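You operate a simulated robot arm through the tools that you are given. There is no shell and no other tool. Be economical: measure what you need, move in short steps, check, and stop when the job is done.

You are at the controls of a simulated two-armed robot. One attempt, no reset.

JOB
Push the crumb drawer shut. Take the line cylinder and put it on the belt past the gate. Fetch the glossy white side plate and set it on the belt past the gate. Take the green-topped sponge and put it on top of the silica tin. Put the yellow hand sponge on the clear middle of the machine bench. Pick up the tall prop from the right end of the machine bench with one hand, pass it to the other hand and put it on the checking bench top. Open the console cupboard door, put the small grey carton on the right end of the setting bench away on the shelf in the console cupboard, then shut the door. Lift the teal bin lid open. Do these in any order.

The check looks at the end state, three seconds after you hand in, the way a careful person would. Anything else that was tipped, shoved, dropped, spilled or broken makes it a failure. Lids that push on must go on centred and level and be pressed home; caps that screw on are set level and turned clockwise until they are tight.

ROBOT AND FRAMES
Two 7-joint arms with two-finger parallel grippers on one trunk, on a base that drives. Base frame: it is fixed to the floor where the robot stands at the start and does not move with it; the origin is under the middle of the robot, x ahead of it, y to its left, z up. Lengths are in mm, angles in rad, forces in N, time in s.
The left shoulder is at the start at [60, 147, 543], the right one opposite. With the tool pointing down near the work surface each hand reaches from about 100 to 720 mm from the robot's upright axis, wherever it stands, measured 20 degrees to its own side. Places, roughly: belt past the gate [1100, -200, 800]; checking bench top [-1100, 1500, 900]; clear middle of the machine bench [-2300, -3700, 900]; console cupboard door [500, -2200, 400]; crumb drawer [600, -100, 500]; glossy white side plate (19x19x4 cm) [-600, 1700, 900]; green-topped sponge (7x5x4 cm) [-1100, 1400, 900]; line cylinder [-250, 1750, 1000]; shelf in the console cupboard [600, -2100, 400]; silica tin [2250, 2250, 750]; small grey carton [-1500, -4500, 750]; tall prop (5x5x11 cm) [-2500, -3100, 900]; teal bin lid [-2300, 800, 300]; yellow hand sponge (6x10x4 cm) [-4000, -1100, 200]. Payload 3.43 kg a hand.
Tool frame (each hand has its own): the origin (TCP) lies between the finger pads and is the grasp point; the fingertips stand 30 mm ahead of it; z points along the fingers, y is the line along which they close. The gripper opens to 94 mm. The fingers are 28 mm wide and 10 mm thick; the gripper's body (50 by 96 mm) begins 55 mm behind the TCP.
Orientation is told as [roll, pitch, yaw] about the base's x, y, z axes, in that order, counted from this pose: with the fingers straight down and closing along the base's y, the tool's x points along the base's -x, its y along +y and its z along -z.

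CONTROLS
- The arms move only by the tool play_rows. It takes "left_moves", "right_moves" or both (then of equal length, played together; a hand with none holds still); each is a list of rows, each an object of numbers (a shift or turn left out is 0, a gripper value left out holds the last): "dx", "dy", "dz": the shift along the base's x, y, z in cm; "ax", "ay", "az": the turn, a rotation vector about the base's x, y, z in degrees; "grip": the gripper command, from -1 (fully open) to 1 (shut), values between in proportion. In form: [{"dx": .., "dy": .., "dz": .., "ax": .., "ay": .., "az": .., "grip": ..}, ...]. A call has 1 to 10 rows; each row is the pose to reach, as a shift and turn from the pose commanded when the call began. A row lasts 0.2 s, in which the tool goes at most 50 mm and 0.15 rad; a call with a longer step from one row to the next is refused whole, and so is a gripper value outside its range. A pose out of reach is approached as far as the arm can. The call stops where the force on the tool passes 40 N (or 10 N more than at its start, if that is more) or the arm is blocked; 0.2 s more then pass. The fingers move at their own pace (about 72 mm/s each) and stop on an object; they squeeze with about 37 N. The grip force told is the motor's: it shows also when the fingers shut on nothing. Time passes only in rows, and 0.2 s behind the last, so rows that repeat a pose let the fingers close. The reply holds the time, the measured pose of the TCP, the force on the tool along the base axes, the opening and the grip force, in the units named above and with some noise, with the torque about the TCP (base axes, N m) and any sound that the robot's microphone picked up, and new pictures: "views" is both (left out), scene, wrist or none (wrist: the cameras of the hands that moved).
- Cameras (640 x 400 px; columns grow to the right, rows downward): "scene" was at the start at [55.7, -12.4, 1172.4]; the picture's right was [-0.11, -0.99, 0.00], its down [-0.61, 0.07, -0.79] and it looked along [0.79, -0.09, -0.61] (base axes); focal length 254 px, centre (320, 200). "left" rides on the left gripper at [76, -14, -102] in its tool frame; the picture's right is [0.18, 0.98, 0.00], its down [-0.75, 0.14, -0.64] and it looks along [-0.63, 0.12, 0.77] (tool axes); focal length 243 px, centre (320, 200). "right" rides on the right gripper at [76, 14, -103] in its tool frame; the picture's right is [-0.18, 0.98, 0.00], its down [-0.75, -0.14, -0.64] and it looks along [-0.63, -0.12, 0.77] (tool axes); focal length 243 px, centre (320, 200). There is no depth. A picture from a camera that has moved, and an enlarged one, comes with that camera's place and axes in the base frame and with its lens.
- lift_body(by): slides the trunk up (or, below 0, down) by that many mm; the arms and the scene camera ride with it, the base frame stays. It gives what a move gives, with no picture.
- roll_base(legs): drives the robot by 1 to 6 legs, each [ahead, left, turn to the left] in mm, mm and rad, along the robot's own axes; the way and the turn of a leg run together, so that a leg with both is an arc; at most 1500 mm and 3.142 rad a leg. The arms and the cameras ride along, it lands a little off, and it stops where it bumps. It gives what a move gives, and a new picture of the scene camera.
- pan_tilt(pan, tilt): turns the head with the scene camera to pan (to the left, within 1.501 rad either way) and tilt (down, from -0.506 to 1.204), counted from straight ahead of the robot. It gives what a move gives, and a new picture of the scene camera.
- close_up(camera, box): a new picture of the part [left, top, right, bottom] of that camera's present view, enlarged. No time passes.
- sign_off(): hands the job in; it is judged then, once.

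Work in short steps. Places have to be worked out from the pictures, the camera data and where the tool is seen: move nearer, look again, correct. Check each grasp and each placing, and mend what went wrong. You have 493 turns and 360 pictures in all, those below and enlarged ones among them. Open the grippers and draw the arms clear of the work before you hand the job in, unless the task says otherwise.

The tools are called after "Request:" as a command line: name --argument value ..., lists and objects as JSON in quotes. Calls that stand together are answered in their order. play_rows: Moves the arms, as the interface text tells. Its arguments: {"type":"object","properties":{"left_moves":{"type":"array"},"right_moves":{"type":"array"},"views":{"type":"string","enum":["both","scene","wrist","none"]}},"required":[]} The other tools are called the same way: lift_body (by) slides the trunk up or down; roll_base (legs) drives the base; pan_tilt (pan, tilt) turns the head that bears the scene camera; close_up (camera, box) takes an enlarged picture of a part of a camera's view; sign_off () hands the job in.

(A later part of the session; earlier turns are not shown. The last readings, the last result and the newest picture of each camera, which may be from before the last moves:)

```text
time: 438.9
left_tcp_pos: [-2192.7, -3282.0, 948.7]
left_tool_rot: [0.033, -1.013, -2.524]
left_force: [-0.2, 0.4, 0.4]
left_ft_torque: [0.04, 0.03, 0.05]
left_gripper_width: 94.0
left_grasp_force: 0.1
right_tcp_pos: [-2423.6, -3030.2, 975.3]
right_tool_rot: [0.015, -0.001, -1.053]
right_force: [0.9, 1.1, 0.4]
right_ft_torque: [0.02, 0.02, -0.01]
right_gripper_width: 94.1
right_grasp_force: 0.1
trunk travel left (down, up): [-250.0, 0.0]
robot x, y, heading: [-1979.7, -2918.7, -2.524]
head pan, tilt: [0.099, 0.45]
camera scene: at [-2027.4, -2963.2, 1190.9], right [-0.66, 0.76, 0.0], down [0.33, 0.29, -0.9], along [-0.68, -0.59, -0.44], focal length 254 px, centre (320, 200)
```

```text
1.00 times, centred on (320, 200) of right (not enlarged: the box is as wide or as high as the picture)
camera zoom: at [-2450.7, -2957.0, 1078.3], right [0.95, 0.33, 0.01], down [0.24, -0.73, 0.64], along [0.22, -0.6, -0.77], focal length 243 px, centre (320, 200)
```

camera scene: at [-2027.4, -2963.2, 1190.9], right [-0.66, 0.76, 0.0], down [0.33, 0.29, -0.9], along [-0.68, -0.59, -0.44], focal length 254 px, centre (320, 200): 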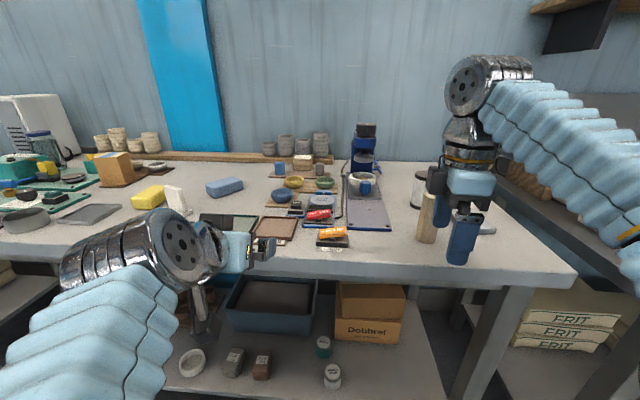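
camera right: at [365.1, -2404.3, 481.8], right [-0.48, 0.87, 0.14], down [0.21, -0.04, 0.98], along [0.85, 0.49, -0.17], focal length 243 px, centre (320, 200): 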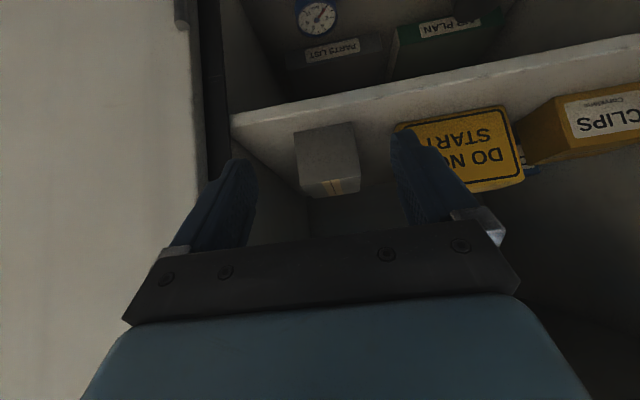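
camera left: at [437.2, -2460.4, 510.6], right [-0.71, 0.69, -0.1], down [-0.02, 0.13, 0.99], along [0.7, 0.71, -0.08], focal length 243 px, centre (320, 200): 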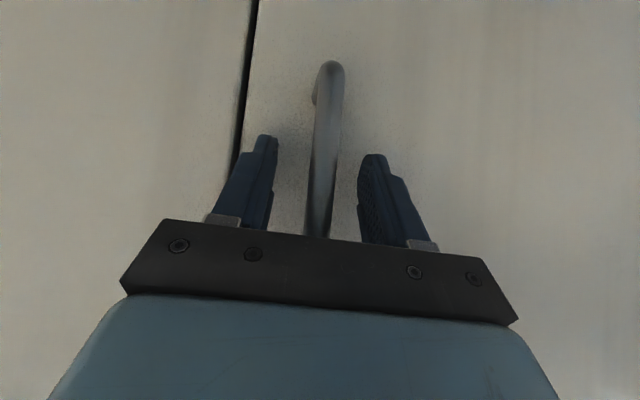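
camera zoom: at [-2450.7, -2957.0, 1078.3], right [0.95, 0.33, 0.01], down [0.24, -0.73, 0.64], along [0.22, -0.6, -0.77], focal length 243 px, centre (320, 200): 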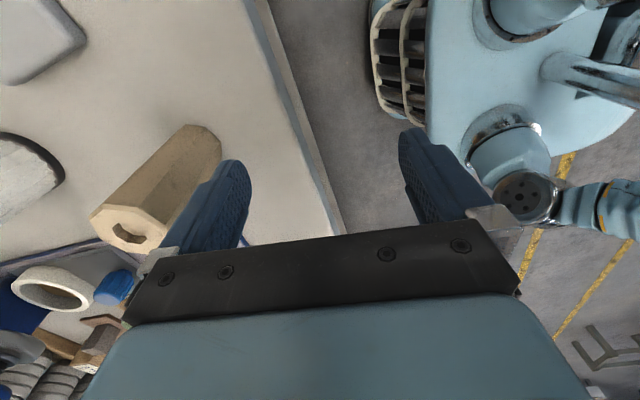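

The prop top (z≈988) is level with the fingers, so I'll slide in from its right side with the fingers straddling it front-to-back. First: move right and forward beside it.

Request:
play_rows --right_moves '[{"dx": -2.75, "dy": 3.85, "dz": -0.5}, {"dx": -5.5, "dy": 7.7, "dz": -1}, {"dx": -8.4, "dy": 5.6, "dz": -1}, {"dx": -11.4, "dy": 3.5, "dz": -1}, {"dx": -14.2, "dy": 1.5, "dz": -1}]' --views "both"

```text
time: 440.1
left_tcp_pos: [-2193.9, -3281.1, 947.8]
left_tool_rot: [0.036, -1.011, -2.528]
left_force: [0.3, 0.7, -1.4]
left_ft_torque: [-0.01, 0.01, 0.0]
left_gripper_width: 93.9
left_grasp_force: 0.1
right_tcp_pos: [-2534.8, -2985.6, 955.6]
right_tool_rot: [0.02, -0.011, -1.057]
right_force: [0.5, 0.1, 0.4]
right_ft_torque: [-0.02, 0.0, -0.03]
right_gripper_width: 93.6
right_grasp_force: 0.1
right hand out of reach, approached as far as the arm can: row 4, 5
trunk travel left (down, up): [-250.0, 0.0]
robot x, y, heading: [-1982.8, -2916.8, -2.525]
head pan, tilt: [0.099, 0.45]
camera scene: at [-2027.6, -2962.9, 1190.9], right [-0.65, 0.76, 0.0], down [0.33, 0.28, -0.9], along [-0.68, -0.59, -0.44], focal length 254 px, centre (320, 200)
camera right: at [-2562.1, -2911.8, 1057.9], right [0.95, 0.32, 0.02], down [0.23, -0.73, 0.65], along [0.22, -0.61, -0.76], focal length 243 px, centre (320, 200)
```

scene: 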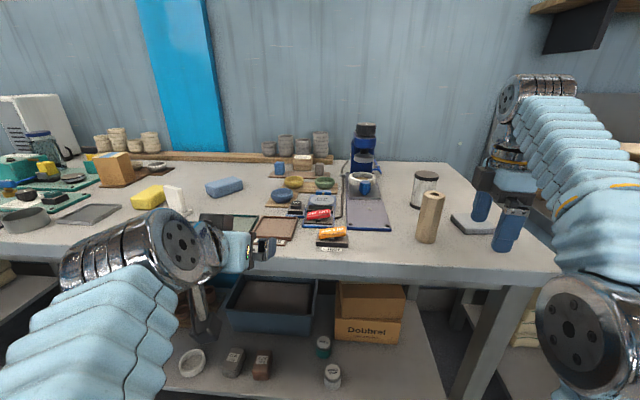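
right: 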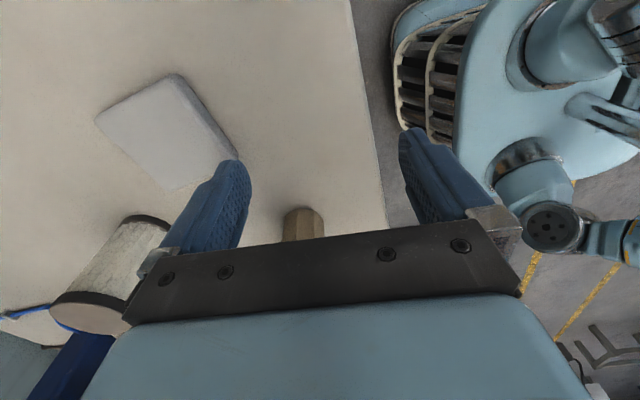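

The hand is ~33 mm short in depth; I drive the base 35 mm forward, then check before sliding in.

Request:
roll_base --legs '[[36, 0, 0]]'

Request:
close_up --camera "scene" --box '[380, 130, 580, 270]'

```text
time: 441.0
left_tcp_pos: [-2223.2, -3303.8, 947.8]
left_tool_rot: [0.033, -1.013, -2.526]
left_force: [-0.6, 0.7, -0.4]
left_ft_torque: [-0.01, 0.02, -0.02]
left_gripper_width: 94.0
left_grasp_force: 0.1
right_tcp_pos: [-2564.2, -3007.6, 955.9]
right_tool_rot: [0.02, -0.01, -1.059]
right_force: [-1.1, 1.3, 0.2]
right_ft_torque: [-0.02, 0.01, -0.01]
right_gripper_width: 94.1
right_grasp_force: 0.1
trunk travel left (down, up): [-250.0, 0.0]
robot x, y, heading: [-2013.2, -2937.6, -2.527]
head pan, tilt: [0.099, 0.45]
camera scene: at [-2057.2, -2984.3, 1190.9], right [-0.66, 0.76, 0.0], down [0.33, 0.29, -0.9], along [-0.68, -0.59, -0.44], focal length 254 px, centre (320, 200)
```

scene: 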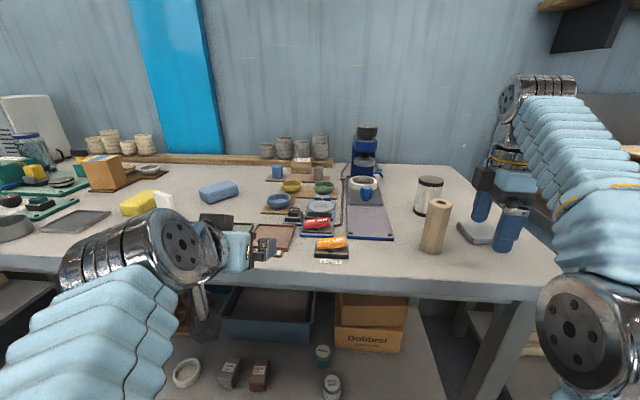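

```text
2.86 times, centred on (480, 200) of scene
camera zoom: at [-2057.2, -2984.3, 1190.9], right [-0.66, 0.76, 0.0], down [0.33, 0.29, -0.9], along [-0.68, -0.59, -0.44], focal length 726 px, centre (-137, 200)
```

zoom: 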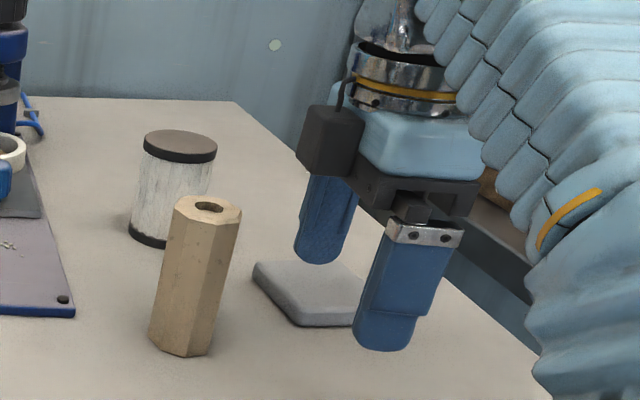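

Aligned in depth now. Slide left so the prop enters between the fingers.

Request:
play_rows --right_moves '[{"dx": 1.6, "dy": -2.5}, {"dx": 3.2, "dy": -5.0}, {"dx": 4.8, "dy": -7.5}]' --views "none"

Request:
close_up --camera "scene" --box '[360, 110, 560, 270]'

```text
time: 441.8
left_tcp_pos: [-2222.8, -3303.2, 948.6]
left_tool_rot: [0.032, -1.013, -2.528]
left_force: [-0.1, -0.1, 0.6]
left_ft_torque: [-0.02, 0.04, -0.03]
left_gripper_width: 94.0
left_grasp_force: 0.0
right_tcp_pos: [-2515.4, -3082.7, 954.2]
right_tool_rot: [0.02, -0.01, -1.06]
right_force: [0.4, -0.3, -0.3]
right_ft_torque: [0.02, 0.0, 0.0]
right_gripper_width: 94.0
right_grasp_force: 0.0
trunk travel left (down, up): [-250.0, 0.0]
robot x, y, heading: [-2012.0, -2936.5, -2.531]
head pan, tilt: [0.099, 0.45]
```

```text
2.50 times, centred on (460, 190) of scene
camera zoom: at [-2057.4, -2984.3, 1190.9], right [-0.66, 0.76, 0.0], down [0.33, 0.29, -0.9], along [-0.68, -0.59, -0.44], focal length 635 px, centre (-30, 225)
```

zoom: 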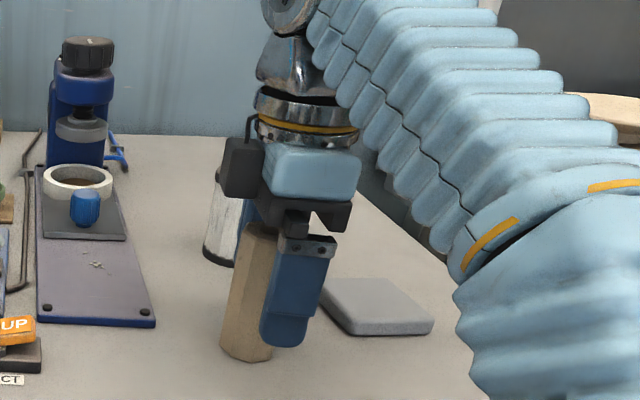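

The prop is between the fingers; I move ~10 mm further left to centre, then close.

Request:
play_rows --right_moves '[{"dx": 0.55, "dy": -0.85}, {"dx": 0.55, "dy": -0.85, "grip": 0}, {"dx": 0.55, "dy": -0.85, "grip": 1}, {"dx": 0.55, "dy": -0.85, "grip": 1}]' --views "none"

Request:
close_up --camera "scene" --box '[360, 110, 560, 270]'

```text
time: 442.8
left_tcp_pos: [-2223.5, -3303.5, 948.1]
left_tool_rot: [0.033, -1.012, -2.524]
left_force: [0.4, -0.4, -0.1]
left_ft_torque: [0.01, -0.01, -0.01]
left_gripper_width: 93.9
left_grasp_force: 0.1
right_tcp_pos: [-2509.7, -3091.4, 953.7]
right_tool_rot: [0.021, -0.01, -1.061]
right_force: [-1.6, -1.1, 1.9]
right_ft_torque: [-0.12, 0.17, 0.01]
right_gripper_width: 41.9
right_grasp_force: 36.5
trunk travel left (down, up): [-250.0, 0.0]
robot x, y, heading: [-2015.6, -2939.1, -2.524]
head pan, tilt: [0.099, 0.45]
```

```text
2.50 times, centred on (460, 190) of scene
camera zoom: at [-2057.4, -2984.5, 1191.0], right [-0.66, 0.76, 0.0], down [0.33, 0.29, -0.9], along [-0.68, -0.59, -0.44], focal length 635 px, centre (-30, 225)
```

zoom: 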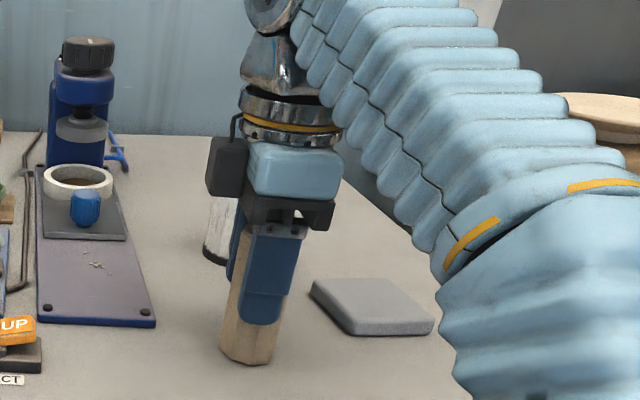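

Gripped (42 mm). Lift a little, then draw it back toward me.

Request:
play_rows --right_moves '[{"dz": 1}, {"dz": 2}, {"dx": 2, "dy": 1.4, "dz": 3}, {"dx": 5, "dy": 3.5, "dz": 3.5}, {"dx": 8.5, "dy": 6, "dz": 3.5}, {"dx": 11.5, "dy": 8.2, "dz": 3.5}]' --views "none"

Request:
roll_base --legs '[[-420, 0, 0]]'

```text
time: 444.2
left_tcp_pos: [-2223.1, -3303.9, 948.7]
left_tool_rot: [0.033, -1.013, -2.526]
left_force: [0.4, -0.5, -0.8]
left_ft_torque: [-0.01, 0.05, -0.02]
left_gripper_width: 93.9
left_grasp_force: 0.1
right_tcp_pos: [-2395.9, -3006.7, 988.2]
right_tool_rot: [0.022, -0.008, -1.057]
right_force: [0.3, -0.1, -2.1]
right_ft_torque: [0.05, -0.02, 0.0]
right_gripper_width: 41.6
right_grasp_force: 37.1
right hand out of reach, approached as far as the arm can: row 1, 2, 3, 4
trunk travel left (down, up): [-250.0, 0.0]
robot x, y, heading: [-2012.0, -2935.9, -2.533]
head pan, tilt: [0.099, 0.45]
```

```text
time: 446.8
left_tcp_pos: [-1875.4, -3058.2, 947.4]
left_tool_rot: [0.034, -1.011, -2.522]
left_force: [0.3, -0.6, 0.1]
left_ft_torque: [-0.04, -0.01, -0.02]
left_gripper_width: 94.0
left_grasp_force: 0.1
right_tcp_pos: [-2049.3, -2764.0, 988.5]
right_tool_rot: [0.021, -0.01, -1.054]
right_force: [0.7, -1.0, -2.2]
right_ft_torque: [-0.03, -0.01, 0.03]
right_gripper_width: 41.4
right_grasp_force: 36.7
trunk travel left (down, up): [-250.0, 0.0]
robot x, y, heading: [-1666.3, -2693.9, -2.512]
head pan, tilt: [0.099, 0.45]
camera scene: at [-1711.6, -2738.9, 1190.9], right [-0.66, 0.75, 0.0], down [0.33, 0.29, -0.9], along [-0.68, -0.59, -0.44], focal length 254 px, centre (320, 200)
```

scene: 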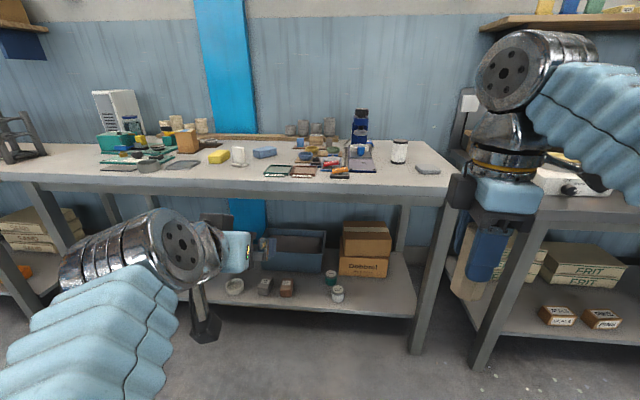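

Prop secure (base 76 mm below TCP). I bring it in front of me to the handover spot and the left hand to a pre-grasp just short of it.

Request:
play_rows --right_moves '[{"dx": -0.6, "dy": -3.2, "dz": -0.8}, {"dx": -1.3, "dy": -6.3, "dz": -1.5}, {"dx": -1.9, "dy": -9.5, "dz": -2.3}, {"dx": -2.6, "dy": -12.6, "dz": -3}, {"dx": -3.2, "dy": -15.8, "dz": -3.8}, {"dx": -3.2, "dy": -15.8, "dz": -3.8}]' --left_moves '[{"dx": -2.1, "dy": 3.2, "dz": -0.6}, {"dx": -4.2, "dy": 6.4, "dz": -1.2}, {"dx": -6.3, "dy": 9.6, "dz": -1.8}, {"dx": -8.4, "dy": 12.8, "dz": -2.5}, {"dx": -10.5, "dy": 16, "dz": -3.1}, {"dx": -12.7, "dy": 19.3, "dz": -3.7}]' --views "both"

```text
time: 447.7
left_tcp_pos: [-1943.7, -2969.3, 920.5]
left_tool_rot: [-0.206, -0.915, -2.375]
left_force: [0.1, 0.2, 0.4]
left_ft_torque: [-0.01, -0.01, 0.02]
left_gripper_width: 94.0
left_grasp_force: 0.1
right_tcp_pos: [-2070.3, -2868.4, 964.1]
right_tool_rot: [0.022, -0.009, -1.052]
right_force: [-0.1, 0.7, -1.5]
right_ft_torque: [-0.08, 0.06, 0.0]
right_gripper_width: 41.3
right_grasp_force: 37.5
trunk travel left (down, up): [-250.0, 0.0]
robot x, y, heading: [-1663.7, -2692.0, -2.523]
head pan, tilt: [0.099, 0.45]
stopped in row 4 (left hand): the arm was blocked; the commanded pose is now the measured one
camera scene: at [-1710.9, -2738.3, 1191.0], right [-0.66, 0.75, 0.0], down [0.33, 0.29, -0.9], along [-0.68, -0.59, -0.43], focal length 254 px, centre (320, 200)
camera right: at [-2098.2, -2794.9, 1066.7], right [0.94, 0.33, 0.02], down [0.24, -0.73, 0.65], along [0.23, -0.61, -0.76], focal length 243 px, centre (320, 200)
camera left: at [-1846.8, -2885.5, 922.1], right [0.64, -0.72, -0.27], down [0.2, -0.18, 0.96], along [-0.75, -0.67, 0.03], focal length 243 px, centre (320, 200)
```

scene: 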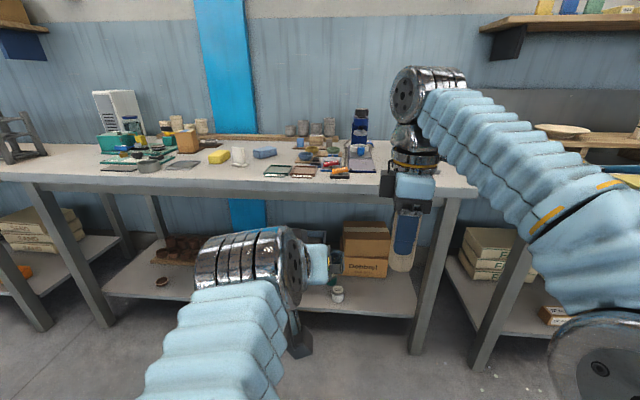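
right: 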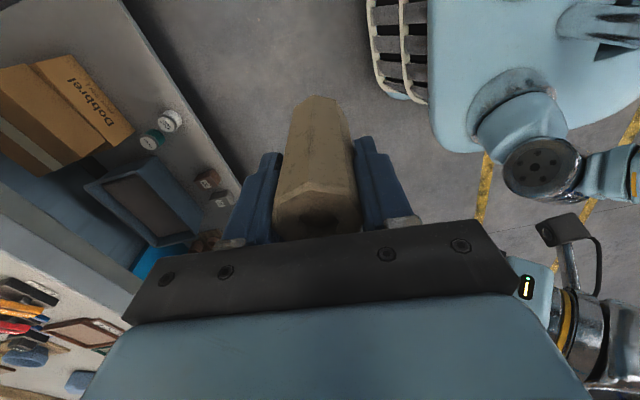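
left: 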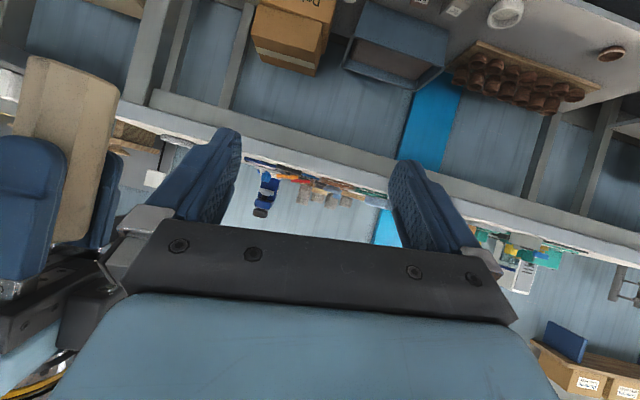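

The left arm was blocked close to my body. I move the prop further out (f≈520, centre) and re-orient the left hand a bit further forward.

Request:
play_rows --right_moves '[{"dx": -0.5, "dy": -4, "dz": -0.4}, {"dx": -1, "dy": -8, "dz": -0.9}, {"dx": -1.7, "dy": -12.5, "dz": -1.4}, {"dx": -1.7, "dy": -12.5, "dz": -1.4}]' --left_moves '[{"dx": -1.1, "dy": -0.8, "dz": -0.2, "ax": -2.4, "ay": -0.2, "az": 0.7}, {"dx": -2.2, "dy": -1.6, "dz": -0.5, "ax": -4.8, "ay": -0.4, "az": 1.4}, {"dx": -3.3, "dy": -2.4, "dz": -0.8, "ax": -7.2, "ay": -0.6, "az": 2}, {"dx": -4.3, "dy": -3.1, "dz": -1, "ax": -9.6, "ay": -0.8, "az": 2.7}]' --views "scene"

```text
time: 448.7
left_tcp_pos: [-1983.1, -2951.0, 927.4]
left_tool_rot: [-0.05, -1.041, -2.584]
left_force: [0.2, 0.7, 0.5]
left_ft_torque: [0.02, 0.0, 0.01]
left_gripper_width: 94.1
left_grasp_force: 0.1
right_tcp_pos: [-2070.6, -2940.1, 956.7]
right_tool_rot: [0.006, -0.023, -1.055]
right_force: [0.6, 0.5, -3.0]
right_ft_torque: [-0.04, 0.0, 0.0]
right_gripper_width: 41.6
right_grasp_force: 36.6
right hand out of reach, approached as far as the arm can: row 2, 3, 4
trunk travel left (down, up): [-250.0, 0.0]
robot x, y, heading: [-1663.0, -2695.7, -2.52]
head pan, tilt: [0.099, 0.45]
stopped in row 4 (left hand): the arm was blocked; the commanded pose is now the measured one
camera scene: at [-1711.4, -2738.9, 1190.9], right [-0.66, 0.75, 0.0], down [0.33, 0.29, -0.9], along [-0.68, -0.59, -0.44], focal length 254 px, centre (320, 200)
```

scene: 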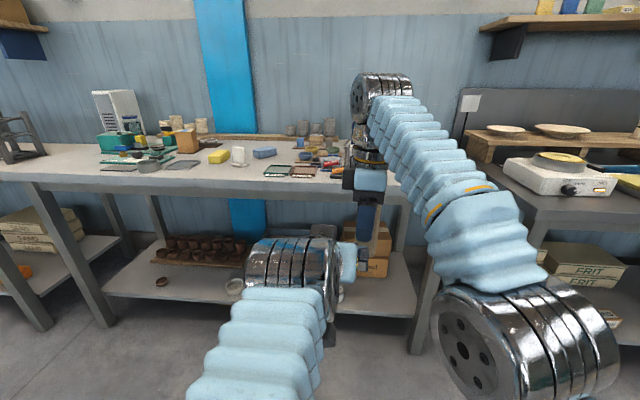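

Height seems to limit reach. I lower both hands by 12 cm in free space and bring the prop further left.

Request:
play_rows --right_moves '[{"dz": -4}, {"dz": -8}, {"dz": -12}, {"dx": 1.7, "dy": -2.4, "dz": -12}, {"dx": 3.4, "dy": -4.7, "dz": -12}]' --left_moves '[{"dz": -4}, {"dz": -8}, {"dz": -12}, {"dz": -12}, {"dz": -12}]' --views "scene"

```text
time: 449.9
left_tcp_pos: [-1982.1, -2946.9, 809.1]
left_tool_rot: [-0.096, -1.032, -2.558]
left_force: [-0.5, 0.9, 1.0]
left_ft_torque: [-0.01, 0.0, -0.01]
left_gripper_width: 93.9
left_grasp_force: 0.1
right_tcp_pos: [-2037.2, -2986.2, 836.6]
right_tool_rot: [0.005, -0.022, -1.056]
right_force: [0.7, 0.6, -1.5]
right_ft_torque: [-0.02, -0.05, 0.03]
right_gripper_width: 41.6
right_grasp_force: 37.2
trunk travel left (down, up): [-250.0, 0.0]
robot x, y, heading: [-1662.8, -2695.0, -2.521]
head pan, tilt: [0.099, 0.45]
camera scene: at [-1711.5, -2738.6, 1190.9], right [-0.66, 0.75, 0.0], down [0.33, 0.29, -0.9], along [-0.68, -0.59, -0.44], focal length 254 px, centre (320, 200)
```

scene: 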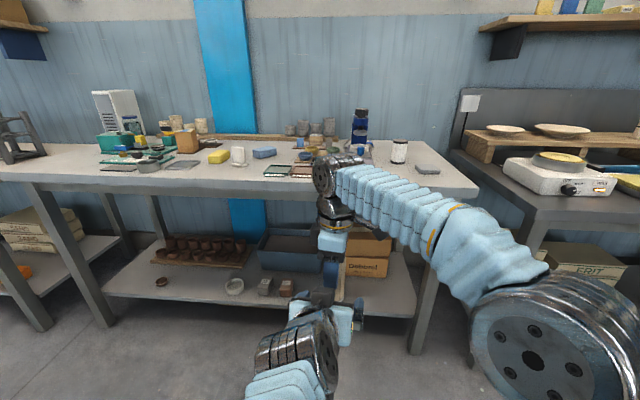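

Now both arms reach comfortably and are laterally aligned. I straighten the left hand slightly and advance toward the prop's lower part.

Request:
play_rows --left_moves '[{"dx": -0.8, "dy": -0.6, "dz": -0.4, "ax": -1.1, "ay": -0.8, "az": 3.4}, {"dx": -1.6, "dy": -1.2, "dz": -0.8, "ax": -2.3, "ay": -1.6, "az": 6.9}]' --views "wrist"

```text
time: 450.5
left_tcp_pos: [-1988.2, -2923.4, 794.1]
left_tool_rot: [-0.235, -0.948, -2.45]
left_force: [-0.2, -0.2, 0.0]
left_ft_torque: [-0.02, -0.03, 0.05]
left_gripper_width: 93.7
left_grasp_force: 0.1
right_tcp_pos: [-2037.0, -2985.6, 836.7]
right_tool_rot: [0.009, -0.021, -1.056]
right_force: [-0.1, -0.5, -1.9]
right_ft_torque: [-0.04, -0.01, -0.01]
right_gripper_width: 41.3
right_grasp_force: 36.6
trunk travel left (down, up): [-250.0, 0.0]
robot x, y, heading: [-1666.8, -2695.1, -2.523]
head pan, tilt: [0.099, 0.45]
stopped in row 2 (left hand): the arm was blocked; the commanded pose is now the measured one
camera left: at [-1882.1, -2849.6, 791.9], right [0.55, -0.79, -0.28], down [0.22, -0.19, 0.96], along [-0.81, -0.59, 0.06], focal length 243 px, centre (320, 200)
```

left: 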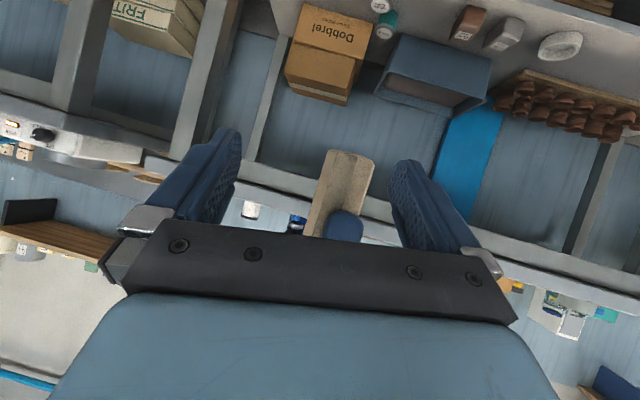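

The left wrist is limited that far to my right. I shift both hands ~9 cm to the left together, letting the left hand straighten.

Request:
play_rows --right_moves '[{"dx": 0.6, "dy": -2.2}, {"dx": 1.2, "dy": -4.3}, {"dx": 1.9, "dy": -6.5}, {"dx": 2.5, "dy": -8.6}]' --left_moves '[{"dx": 0.9, "dy": -2.5, "ax": -2.1, "ay": -0.3, "az": 1.8}, {"dx": 1.7, "dy": -4.9, "ax": -4.2, "ay": -0.6, "az": 3.6}, {"dx": 2.5, "dy": -7.4, "ax": -6.3, "ay": -1, "az": 5.4}, {"dx": 3.4, "dy": -9.8, "ax": -8.4, "ay": -1.3, "az": 7.2}]' --views "wrist"

```text
time: 451.5
left_tcp_pos: [-1953.3, -3022.8, 794.4]
left_tool_rot: [0.008, -1.024, -2.528]
left_force: [-0.5, 0.0, -0.5]
left_ft_torque: [-0.02, 0.01, 0.0]
left_gripper_width: 94.2
left_grasp_force: 0.0
right_tcp_pos: [-2012.9, -3072.5, 837.1]
right_tool_rot: [0.004, -0.023, -1.056]
right_force: [-1.5, 0.1, -2.6]
right_ft_torque: [-0.05, 0.04, -0.01]
right_gripper_width: 41.4
right_grasp_force: 37.4
trunk travel left (down, up): [-250.0, 0.0]
robot x, y, heading: [-1664.0, -2690.9, -2.521]
head pan, tilt: [0.099, 0.45]
camera right: at [-2039.8, -2995.9, 938.1], right [0.95, 0.32, 0.01], down [0.24, -0.71, 0.66], along [0.22, -0.62, -0.75], focal length 243 px, centre (320, 200)
camera left: at [-1858.3, -2936.4, 782.6], right [0.65, -0.74, -0.15], down [0.21, -0.02, 0.98], along [-0.73, -0.67, 0.14], focal length 243 px, centre (320, 200)
```

right: 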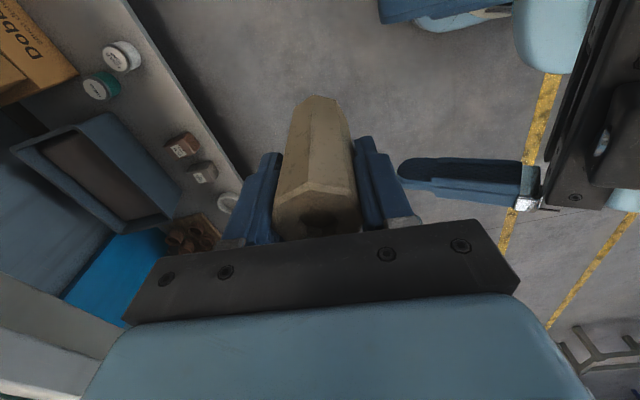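
left: 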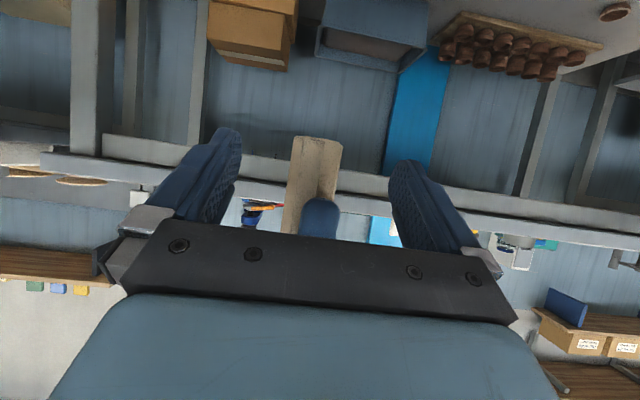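

Orientation is right and the prop is centred between the left fingers. Advance and close on its lower part.

Request:
play_rows --left_moves '[{"dx": -1.7, "dy": -1.4}, {"dx": -3.4, "dy": -2.8}, {"dx": -5.1, "dy": -4.1}, {"dx": -5.1, "dy": -4.1, "grip": 0}, {"dx": -5.1, "dy": -4.1, "grip": 1}, {"dx": -5.1, "dy": -4.1, "grip": 1}]' --views "wrist"

```text
time: 452.9
left_tcp_pos: [-2003.4, -3062.0, 795.3]
left_tool_rot: [0.009, -1.021, -2.528]
left_force: [0.8, -3.0, -0.5]
left_ft_torque: [-0.26, 0.08, -0.63]
left_gripper_width: 42.8
left_grasp_force: 36.7
right_tcp_pos: [-2013.3, -3071.6, 837.4]
right_tool_rot: [0.007, -0.02, -1.056]
right_force: [0.0, 3.4, -0.6]
right_ft_torque: [0.46, -0.03, 0.65]
right_gripper_width: 41.2
right_grasp_force: 37.2
trunk travel left (down, up): [-250.0, 0.0]
robot x, y, heading: [-1664.5, -2692.6, -2.515]
head pan, tilt: [0.099, 0.45]
camera left: at [-1908.4, -2976.9, 782.3], right [0.65, -0.74, -0.15], down [0.21, -0.02, 0.98], along [-0.73, -0.67, 0.14], focal length 243 px, centre (320, 200)
```

left: 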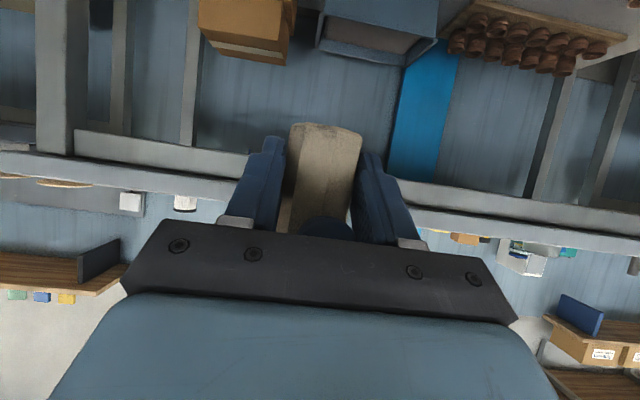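

Both hands hold it. Open the right hand and lift it clear.

Request:
play_rows --right_moves '[{"grip": 0.0}, {"grip": -0.6}, {"dz": 3}, {"dz": 6}, {"dz": 9}, {"dx": -2, "dy": 3, "dz": 10}, {"dx": -4.5, "dy": 6.5, "dz": 10}, {"dx": -7, "dy": 10, "dz": 10}]' --views "scene"

Request:
close_up --camera "left" --box '[160, 60, 480, 260]'

```text
time: 453.6
left_tcp_pos: [-2004.1, -3061.3, 796.5]
left_tool_rot: [0.014, -1.028, -2.535]
left_force: [19.5, 15.2, -0.7]
left_ft_torque: [-1.06, 1.38, -0.27]
left_gripper_width: 40.9
left_grasp_force: 37.1
right_tcp_pos: [-2020.1, -3072.6, 840.9]
right_tool_rot: [0.0, -0.014, -1.068]
right_force: [-20.1, -13.6, 0.8]
right_ft_torque: [0.43, -0.54, 0.26]
right_gripper_width: 61.2
right_grasp_force: 0.0
trunk travel left (down, up): [-250.0, 0.0]
robot x, y, heading: [-1665.5, -2695.9, -2.518]
head pan, tilt: [0.099, 0.45]
stopped in row 3 (left hand): the force on the tool passed its limit at 47 N (the readings are from after the stop); the commanded pose is now the measured one
camera scene: at [-1711.6, -2738.8, 1190.9], right [-0.66, 0.75, 0.0], down [0.33, 0.29, -0.9], along [-0.68, -0.59, -0.44], focal length 254 px, centre (320, 200)
```

scene: 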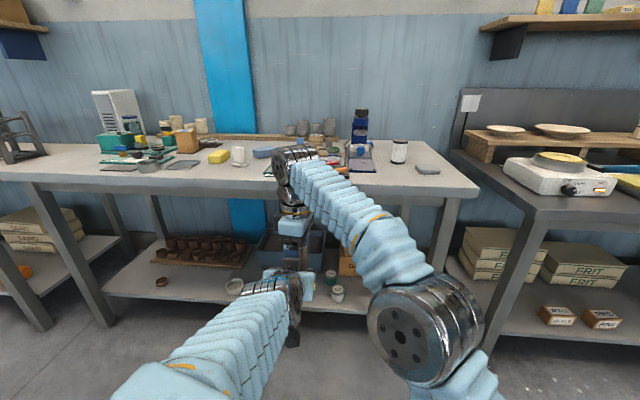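

```text
2.00 times, centred on (320, 160) of left
camera zoom: at [-1909.1, -2976.1, 783.2], right [0.65, -0.75, -0.15], down [0.21, -0.02, 0.98], along [-0.73, -0.66, 0.15], focal length 485 px, centre (320, 280)
```

zoom: 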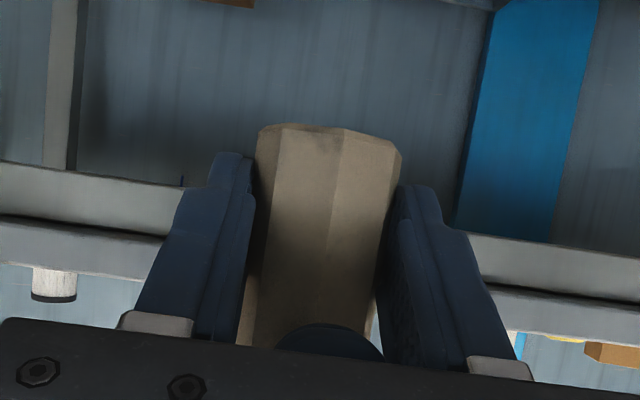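

The right back finger pushed against the left palm. I narrow its opening to ~52 mm, recentre 3 mm, and then lift.

Request:
play_rows --right_moves '[{"dx": 0.24, "dy": 0.17, "grip": -0.1}, {"dx": 0.24, "dy": 0.17, "grip": -0.1}]' --views "none"

Request:
play_rows --right_moves '[{"dz": 2}, {"dz": 4}, {"dz": 6}, {"dz": 8}, {"dz": 10}]' --views "none"

```text
time: 454.2
left_tcp_pos: [-2004.9, -3062.1, 797.5]
left_tool_rot: [0.012, -1.03, -2.531]
left_force: [2.6, 6.0, -0.3]
left_ft_torque: [-0.4, 0.07, -0.38]
left_gripper_width: 40.2
left_grasp_force: 36.3
right_tcp_pos: [-2015.6, -3069.0, 841.4]
right_tool_rot: [0.006, -0.014, -1.064]
right_force: [-5.5, -2.4, -1.0]
right_ft_torque: [0.05, -0.05, 0.19]
right_gripper_width: 48.5
right_grasp_force: 0.0
trunk travel left (down, up): [-250.0, 0.0]
robot x, y, heading: [-1663.0, -2692.7, -2.518]
head pan, tilt: [0.099, 0.45]
```

```text
time: 455.3
left_tcp_pos: [-2007.8, -3061.2, 797.9]
left_tool_rot: [0.014, -1.035, -2.539]
left_force: [0.7, 0.3, -0.6]
left_ft_torque: [-0.02, 0.13, -0.04]
left_gripper_width: 40.3
left_grasp_force: 36.5
right_tcp_pos: [-2015.9, -3062.6, 886.8]
right_tool_rot: [-0.004, -0.013, -1.069]
right_force: [-1.4, -0.7, 0.3]
right_ft_torque: [0.03, 0.03, 0.01]
right_gripper_width: 50.9
right_grasp_force: 0.1
right hand out of reach, approached as far as the arm can: row 2, 3, 4, 5
trunk travel left (down, up): [-250.0, 0.0]
robot x, y, heading: [-1665.0, -2689.4, -2.52]
head pan, tilt: [0.099, 0.45]
stopped in row 5 (left hand): the force on the tool passed its limit at 48 N (the readings are from after the stop); the commanded pose is now the measured one
```

The right hand is at its height limit; I lower the left hand with the prop instead.

Request:
play_rows --left_moves '[{"dz": -1}, {"dz": -2.5}, {"dz": -4}, {"dz": -6}]' --views "scene"

Request:
close_up --camera "right" --box '[0, 0, 640, 400]'

```text
time: 456.3
left_tcp_pos: [-2004.7, -3061.2, 738.3]
left_tool_rot: [0.016, -1.036, -2.541]
left_force: [0.9, -0.4, -0.4]
left_ft_torque: [0.01, -0.06, -0.01]
left_gripper_width: 39.9
left_grasp_force: 37.0
right_tcp_pos: [-2015.1, -3063.7, 886.9]
right_tool_rot: [-0.002, -0.015, -1.071]
right_force: [0.1, 0.0, 0.0]
right_ft_torque: [-0.01, 0.02, 0.01]
right_gripper_width: 51.8
right_grasp_force: 0.0
trunk travel left (down, up): [-250.0, 0.0]
robot x, y, heading: [-1668.9, -2695.2, -2.522]
head pan, tilt: [0.099, 0.45]
camera scene: at [-1711.4, -2738.9, 1190.9], right [-0.66, 0.75, 0.0], down [0.33, 0.29, -0.9], along [-0.68, -0.59, -0.44], focal length 254 px, centre (320, 200)
```

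scene: 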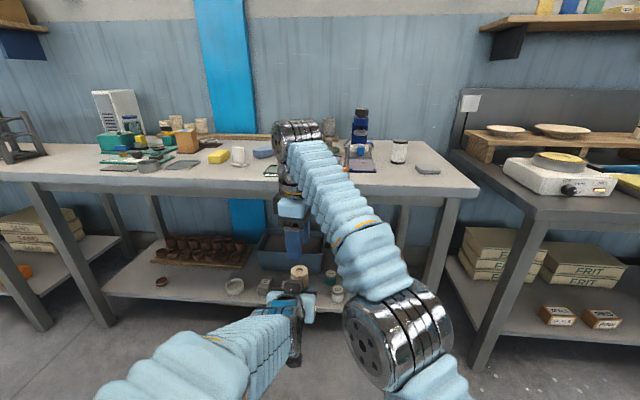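

```text
1.00 times, centred on (320, 200) of right (not enlarged: the box is as wide or as high as the picture)
camera zoom: at [-2040.2, -2986.3, 988.7], right [0.95, 0.31, 0.0], down [0.24, -0.72, 0.65], along [0.2, -0.62, -0.76], focal length 243 px, centre (320, 200)
```

zoom: 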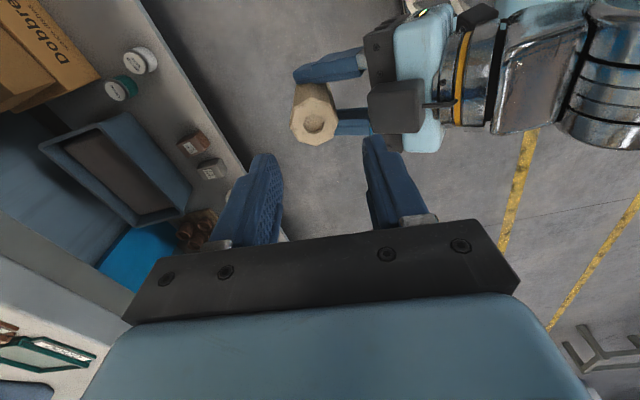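

Handover done. Move the right hand away to its own side and check the prop's attitude in the left hand.

Request:
play_rows --right_moves '[{"dx": -2.3, "dy": 3.3}, {"dx": -4.6, "dy": 6.6}, {"dx": -7, "dy": 9.8}, {"dx": -9.3, "dy": 13}, {"dx": -11.6, "dy": 16.3}, {"dx": -13.5, "dy": 19}]' --views "none"

Request:
close_up --camera "scene" --box '[220, 220, 380, 380]'

```text
time: 457.7
left_tcp_pos: [-2005.6, -3060.3, 739.8]
left_tool_rot: [0.015, -1.036, -2.54]
left_force: [0.9, -0.2, -0.1]
left_ft_torque: [0.05, -0.03, 0.01]
left_gripper_width: 39.9
left_grasp_force: 37.2
right_tcp_pos: [-2149.2, -2873.2, 885.3]
right_tool_rot: [-0.004, -0.013, -1.069]
right_force: [-0.5, -0.4, -0.5]
right_ft_torque: [0.02, -0.04, 0.02]
right_gripper_width: 51.7
right_grasp_force: 0.2
trunk travel left (down, up): [-250.0, 0.0]
robot x, y, heading: [-1669.0, -2696.0, -2.517]
head pan, tilt: [0.099, 0.45]
```

```text
2.50 times, centred on (300, 300) of scene
camera zoom: at [-1711.4, -2739.0, 1190.9], right [-0.66, 0.75, 0.0], down [0.33, 0.29, -0.9], along [-0.68, -0.59, -0.44], focal length 635 px, centre (370, -50)
```

zoom: 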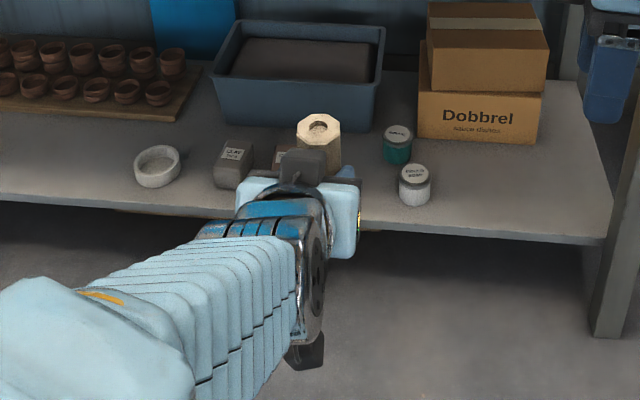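

I raise the prop to carry height and drive to the checking bench.

Request:
play_rows --left_moves '[{"dz": 4}, {"dz": 8}, {"dz": 12}, {"dz": 16}, {"dz": 20}, {"dz": 23}]' --views "none"

Request:
roll_base --legs '[[0, 0, -1.283], [0, 0, -1.283], [1500, 0, 0], [1500, 0, 0], [700, 0, 0], [0, 0, 0.99]]'

```text
time: 459.1
left_tcp_pos: [-2006.9, -3059.5, 970.3]
left_tool_rot: [0.016, -1.035, -2.54]
left_force: [0.2, 0.4, -2.7]
left_ft_torque: [0.03, -0.02, -0.01]
left_gripper_width: 39.5
left_grasp_force: 36.9
right_tcp_pos: [-2150.1, -2872.8, 886.7]
right_tool_rot: [-0.004, -0.013, -1.069]
right_force: [0.4, 0.3, -0.2]
right_ft_torque: [0.02, 0.01, 0.01]
right_gripper_width: 51.6
right_grasp_force: 0.0
trunk travel left (down, up): [-250.0, 0.0]
robot x, y, heading: [-1667.3, -2694.0, -2.523]
head pan, tilt: [0.099, 0.45]
```

```text
time: 485.3
left_tcp_pos: [-880.4, 1235.5, 971.5]
left_tool_rot: [0.016, -1.039, 2.063]
left_force: [1.6, -0.1, -2.0]
left_ft_torque: [-0.05, 0.0, 0.0]
left_gripper_width: 38.1
left_grasp_force: 36.6
right_tcp_pos: [-671.7, 1356.4, 886.8]
right_tool_rot: [0.011, 0.002, -2.765]
right_force: [11.9, -15.1, 2.4]
right_ft_torque: [-0.32, -0.3, 0.08]
right_gripper_width: 40.7
right_grasp_force: 0.1
trunk travel left (down, up): [-250.0, 0.0]
robot x, y, heading: [-554.5, 859.0, 2.082]
head pan, tilt: [0.099, 0.45]
stopped in leg 6: the force on the tool passed its limit at 58 N (the readings are from after the stop); the commanded pose is now the measured one
camera scene: at [-591.8, 902.8, 1191.1], right [0.82, 0.57, 0.0], down [0.25, -0.36, -0.9], along [-0.52, 0.74, -0.43], focal length 254 px, centre (320, 200)
```

scene: 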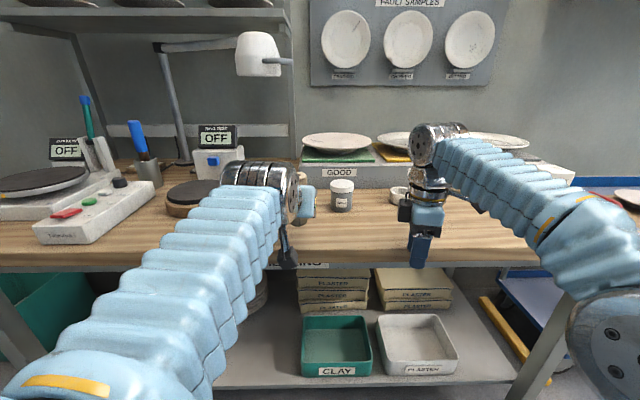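

The right hand touched the bench's front edge while turning. I back off and raise the right hand.

Request:
roll_base --legs '[[-200, 0, 0]]'

Request:
play_rows --right_moves '[{"dz": 3}, {"dz": 6}, {"dz": 9}]' --views "none"

Request:
close_up --camera "scene" --box '[200, 110, 640, 300]'

```text
time: 486.9
left_tcp_pos: [-786.2, 1066.2, 969.9]
left_tool_rot: [0.013, -1.035, 2.065]
left_force: [0.2, -0.4, -2.5]
left_ft_torque: [-0.03, 0.02, 0.01]
left_gripper_width: 38.4
left_grasp_force: 36.8
right_tcp_pos: [-576.8, 1188.1, 886.0]
right_tool_rot: [0.008, 0.0, -2.764]
right_force: [-0.7, -0.4, -0.6]
right_ft_torque: [-0.03, 0.0, -0.01]
right_gripper_width: 51.7
right_grasp_force: 0.1
trunk travel left (down, up): [-250.0, 0.0]
robot x, y, heading: [-460.5, 690.1, 2.08]
head pan, tilt: [0.099, 0.45]
camera scene: at [-497.2, 733.2, 1190.9], right [0.82, 0.57, 0.0], down [0.25, -0.36, -0.9], along [-0.52, 0.74, -0.44], focal length 254 px, centre (320, 200)
```

scene: 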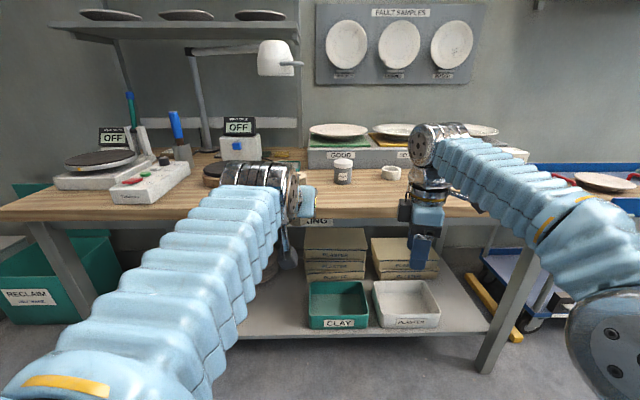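

```text
time: 487.7
left_tcp_pos: [-785.4, 1065.4, 971.0]
left_tool_rot: [0.014, -1.036, 2.061]
left_force: [0.5, 0.0, -2.4]
left_ft_torque: [-0.04, 0.0, 0.02]
left_gripper_width: 38.0
left_grasp_force: 37.4
right_tcp_pos: [-562.4, 1170.3, 963.4]
right_tool_rot: [0.007, 0.002, -2.765]
right_force: [0.1, 0.1, 0.2]
right_ft_torque: [0.03, 0.02, -0.01]
right_gripper_width: 51.7
right_grasp_force: 0.1
right hand out of reach, approached as far as the arm can: row 3
trunk travel left (down, up): [-250.0, 0.0]
robot x, y, heading: [-456.8, 685.3, 2.082]
head pan, tilt: [0.099, 0.45]
```

```text
1.45 times, centred on (420, 205) of scene
camera zoom: at [-496.8, 732.2, 1191.0], right [0.82, 0.57, 0.0], down [0.25, -0.36, -0.9], along [-0.52, 0.74, -0.43], focal length 370 px, centre (174, 193)
```

zoom: 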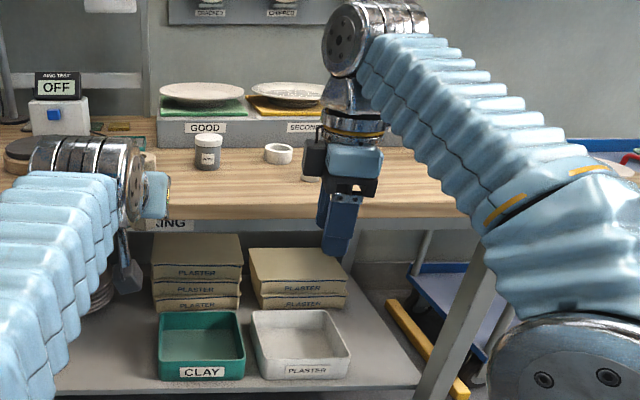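

The grip width has crept down to 38 mm; I check the prop with the left wrist camera.

Request:
close_up --camera "left" --box '[160, 60, 480, 260]'

```text
2.00 times, centred on (320, 160) of left
camera zoom: at [-711.4, 960.8, 956.9], right [-0.82, -0.56, -0.15], down [-0.04, -0.21, 0.98], along [-0.58, 0.8, 0.15], focal length 485 px, centre (320, 280)
```

zoom: 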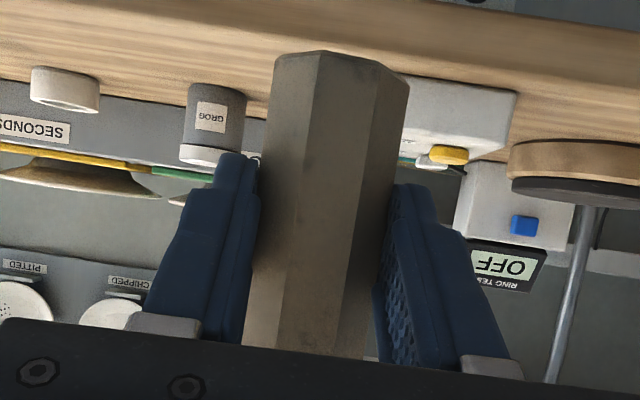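

The prop slid down ~15 mm in the grip but is still roughly upright. I retract the right hand, then move to a clear stretch of bench (where the plate was).

Request:
play_rows --right_moves '[{"dx": 2.3, "dy": -4.2}, {"dx": 4.6, "dy": -8.4}, {"dx": 6.9, "dy": -12.6}, {"dx": 9.2, "dy": -16.5}]' --views "none"

Request:
roll_base --legs '[[0, 0, 0.148], [0, -637, 0], [220, 0, 0]]'

```text
time: 488.7
left_tcp_pos: [-786.5, 1066.4, 970.4]
left_tool_rot: [0.013, -1.036, 2.063]
left_force: [0.0, 0.6, -2.9]
left_ft_torque: [-0.07, -0.05, -0.02]
left_gripper_width: 37.9
left_grasp_force: 37.3
right_tcp_pos: [-472.9, 1005.1, 959.4]
right_tool_rot: [0.008, 0.002, -2.766]
right_force: [-0.6, 0.3, -0.4]
right_ft_torque: [0.01, -0.05, -0.02]
right_gripper_width: 51.7
right_grasp_force: 0.1
trunk travel left (down, up): [-250.0, 0.0]
robot x, y, heading: [-455.4, 688.6, 2.081]
head pan, tilt: [0.099, 0.45]
```

```text
time: 494.2
left_tcp_pos: [-482.2, 1572.6, 970.8]
left_tool_rot: [0.014, -1.036, 2.22]
left_force: [-0.2, -0.3, -2.2]
left_ft_torque: [-0.04, -0.02, 0.01]
left_gripper_width: 38.0
left_grasp_force: 37.3
right_tcp_pos: [-163.1, 1562.4, 959.1]
right_tool_rot: [0.008, 0.001, -2.606]
right_force: [-0.2, 0.1, 0.1]
right_ft_torque: [0.01, -0.02, -0.03]
right_gripper_width: 51.6
right_grasp_force: 0.0
trunk travel left (down, up): [-250.0, 0.0]
robot x, y, heading: [-98.1, 1249.6, 2.243]
head pan, tilt: [0.099, 0.45]
camera scene: at [-145.3, 1289.9, 1190.9], right [0.72, 0.7, 0.0], down [0.3, -0.31, -0.9], along [-0.63, 0.65, -0.44], focal length 254 px, centre (320, 200)
```

scene: 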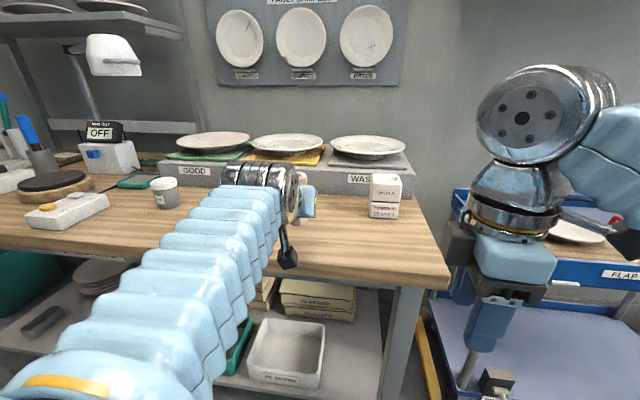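

The spot is clear. Drive 70 mm further and start lowering.

Request:
roll_base --legs '[[70, 0, 0]]'

Request:
play_rows --left_moves '[{"dz": -2}, {"dz": -4}, {"dz": -5}]' --views "both"

```text
time: 495.2
left_tcp_pos: [-526.2, 1626.9, 970.1]
left_tool_rot: [0.014, -1.036, 2.221]
left_force: [1.2, -0.2, -3.1]
left_ft_torque: [-0.03, -0.02, 0.02]
left_gripper_width: 38.3
left_grasp_force: 37.4
right_tcp_pos: [-206.6, 1617.7, 959.1]
right_tool_rot: [0.009, 0.0, -2.607]
right_force: [0.4, -1.2, -0.2]
right_ft_torque: [0.0, 0.01, 0.0]
right_gripper_width: 51.8
right_grasp_force: 0.0
trunk travel left (down, up): [-250.0, 0.0]
robot x, y, heading: [-145.3, 1308.0, 2.244]
head pan, tilt: [0.099, 0.45]
camera scene: at [-188.7, 1344.7, 1190.9], right [0.72, 0.7, 0.0], down [0.3, -0.31, -0.9], along [-0.63, 0.65, -0.44], focal length 254 px, centre (320, 200)
```

scene: 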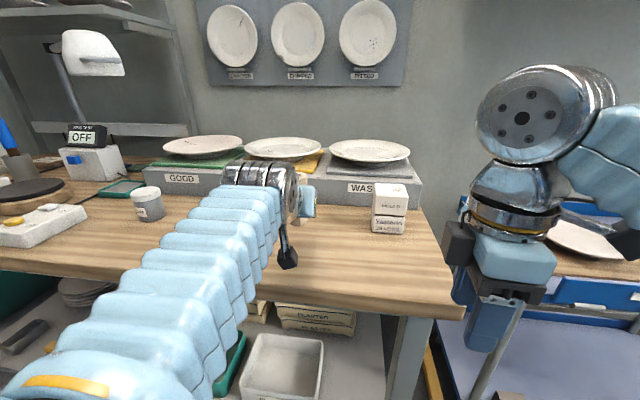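

```text
time: 496.0
left_tcp_pos: [-525.1, 1628.3, 921.6]
left_tool_rot: [0.014, -1.038, 2.222]
left_force: [-0.5, 0.1, -2.7]
left_ft_torque: [-0.05, -0.02, 0.0]
left_gripper_width: 38.3
left_grasp_force: 37.4
right_tcp_pos: [-206.8, 1617.5, 959.1]
right_tool_rot: [0.009, 0.002, -2.607]
right_force: [-0.8, 0.2, 0.2]
right_ft_torque: [0.0, 0.02, 0.05]
right_gripper_width: 51.6
right_grasp_force: 0.1
trunk travel left (down, up): [-250.0, 0.0]
robot x, y, heading: [-147.1, 1303.7, 2.241]
head pan, tilt: [0.099, 0.45]
camera scene: at [-188.9, 1344.9, 1190.9], right [0.72, 0.7, 0.0], down [0.3, -0.31, -0.9], along [-0.63, 0.65, -0.44], focal length 254 px, centre (320, 200)
camera left: at [-436.5, 1536.8, 907.5], right [-0.72, -0.68, -0.15], down [0.0, -0.22, 0.98], along [-0.7, 0.7, 0.15], focal length 243 px, centre (320, 200)
```

scene: 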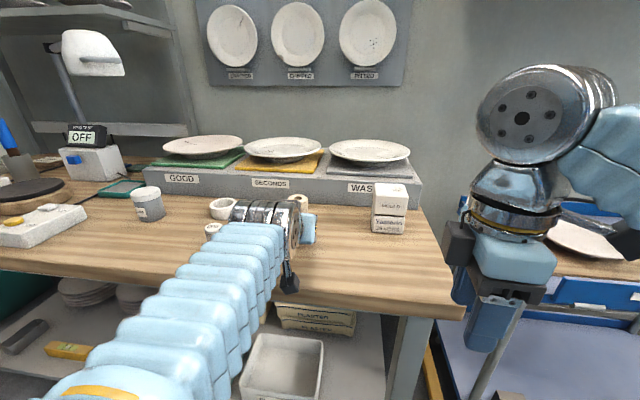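
left: 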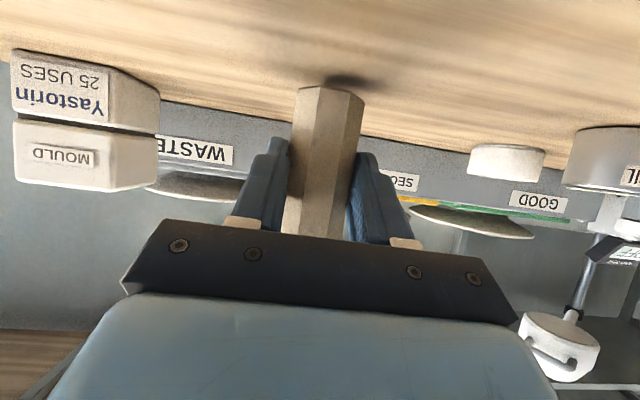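

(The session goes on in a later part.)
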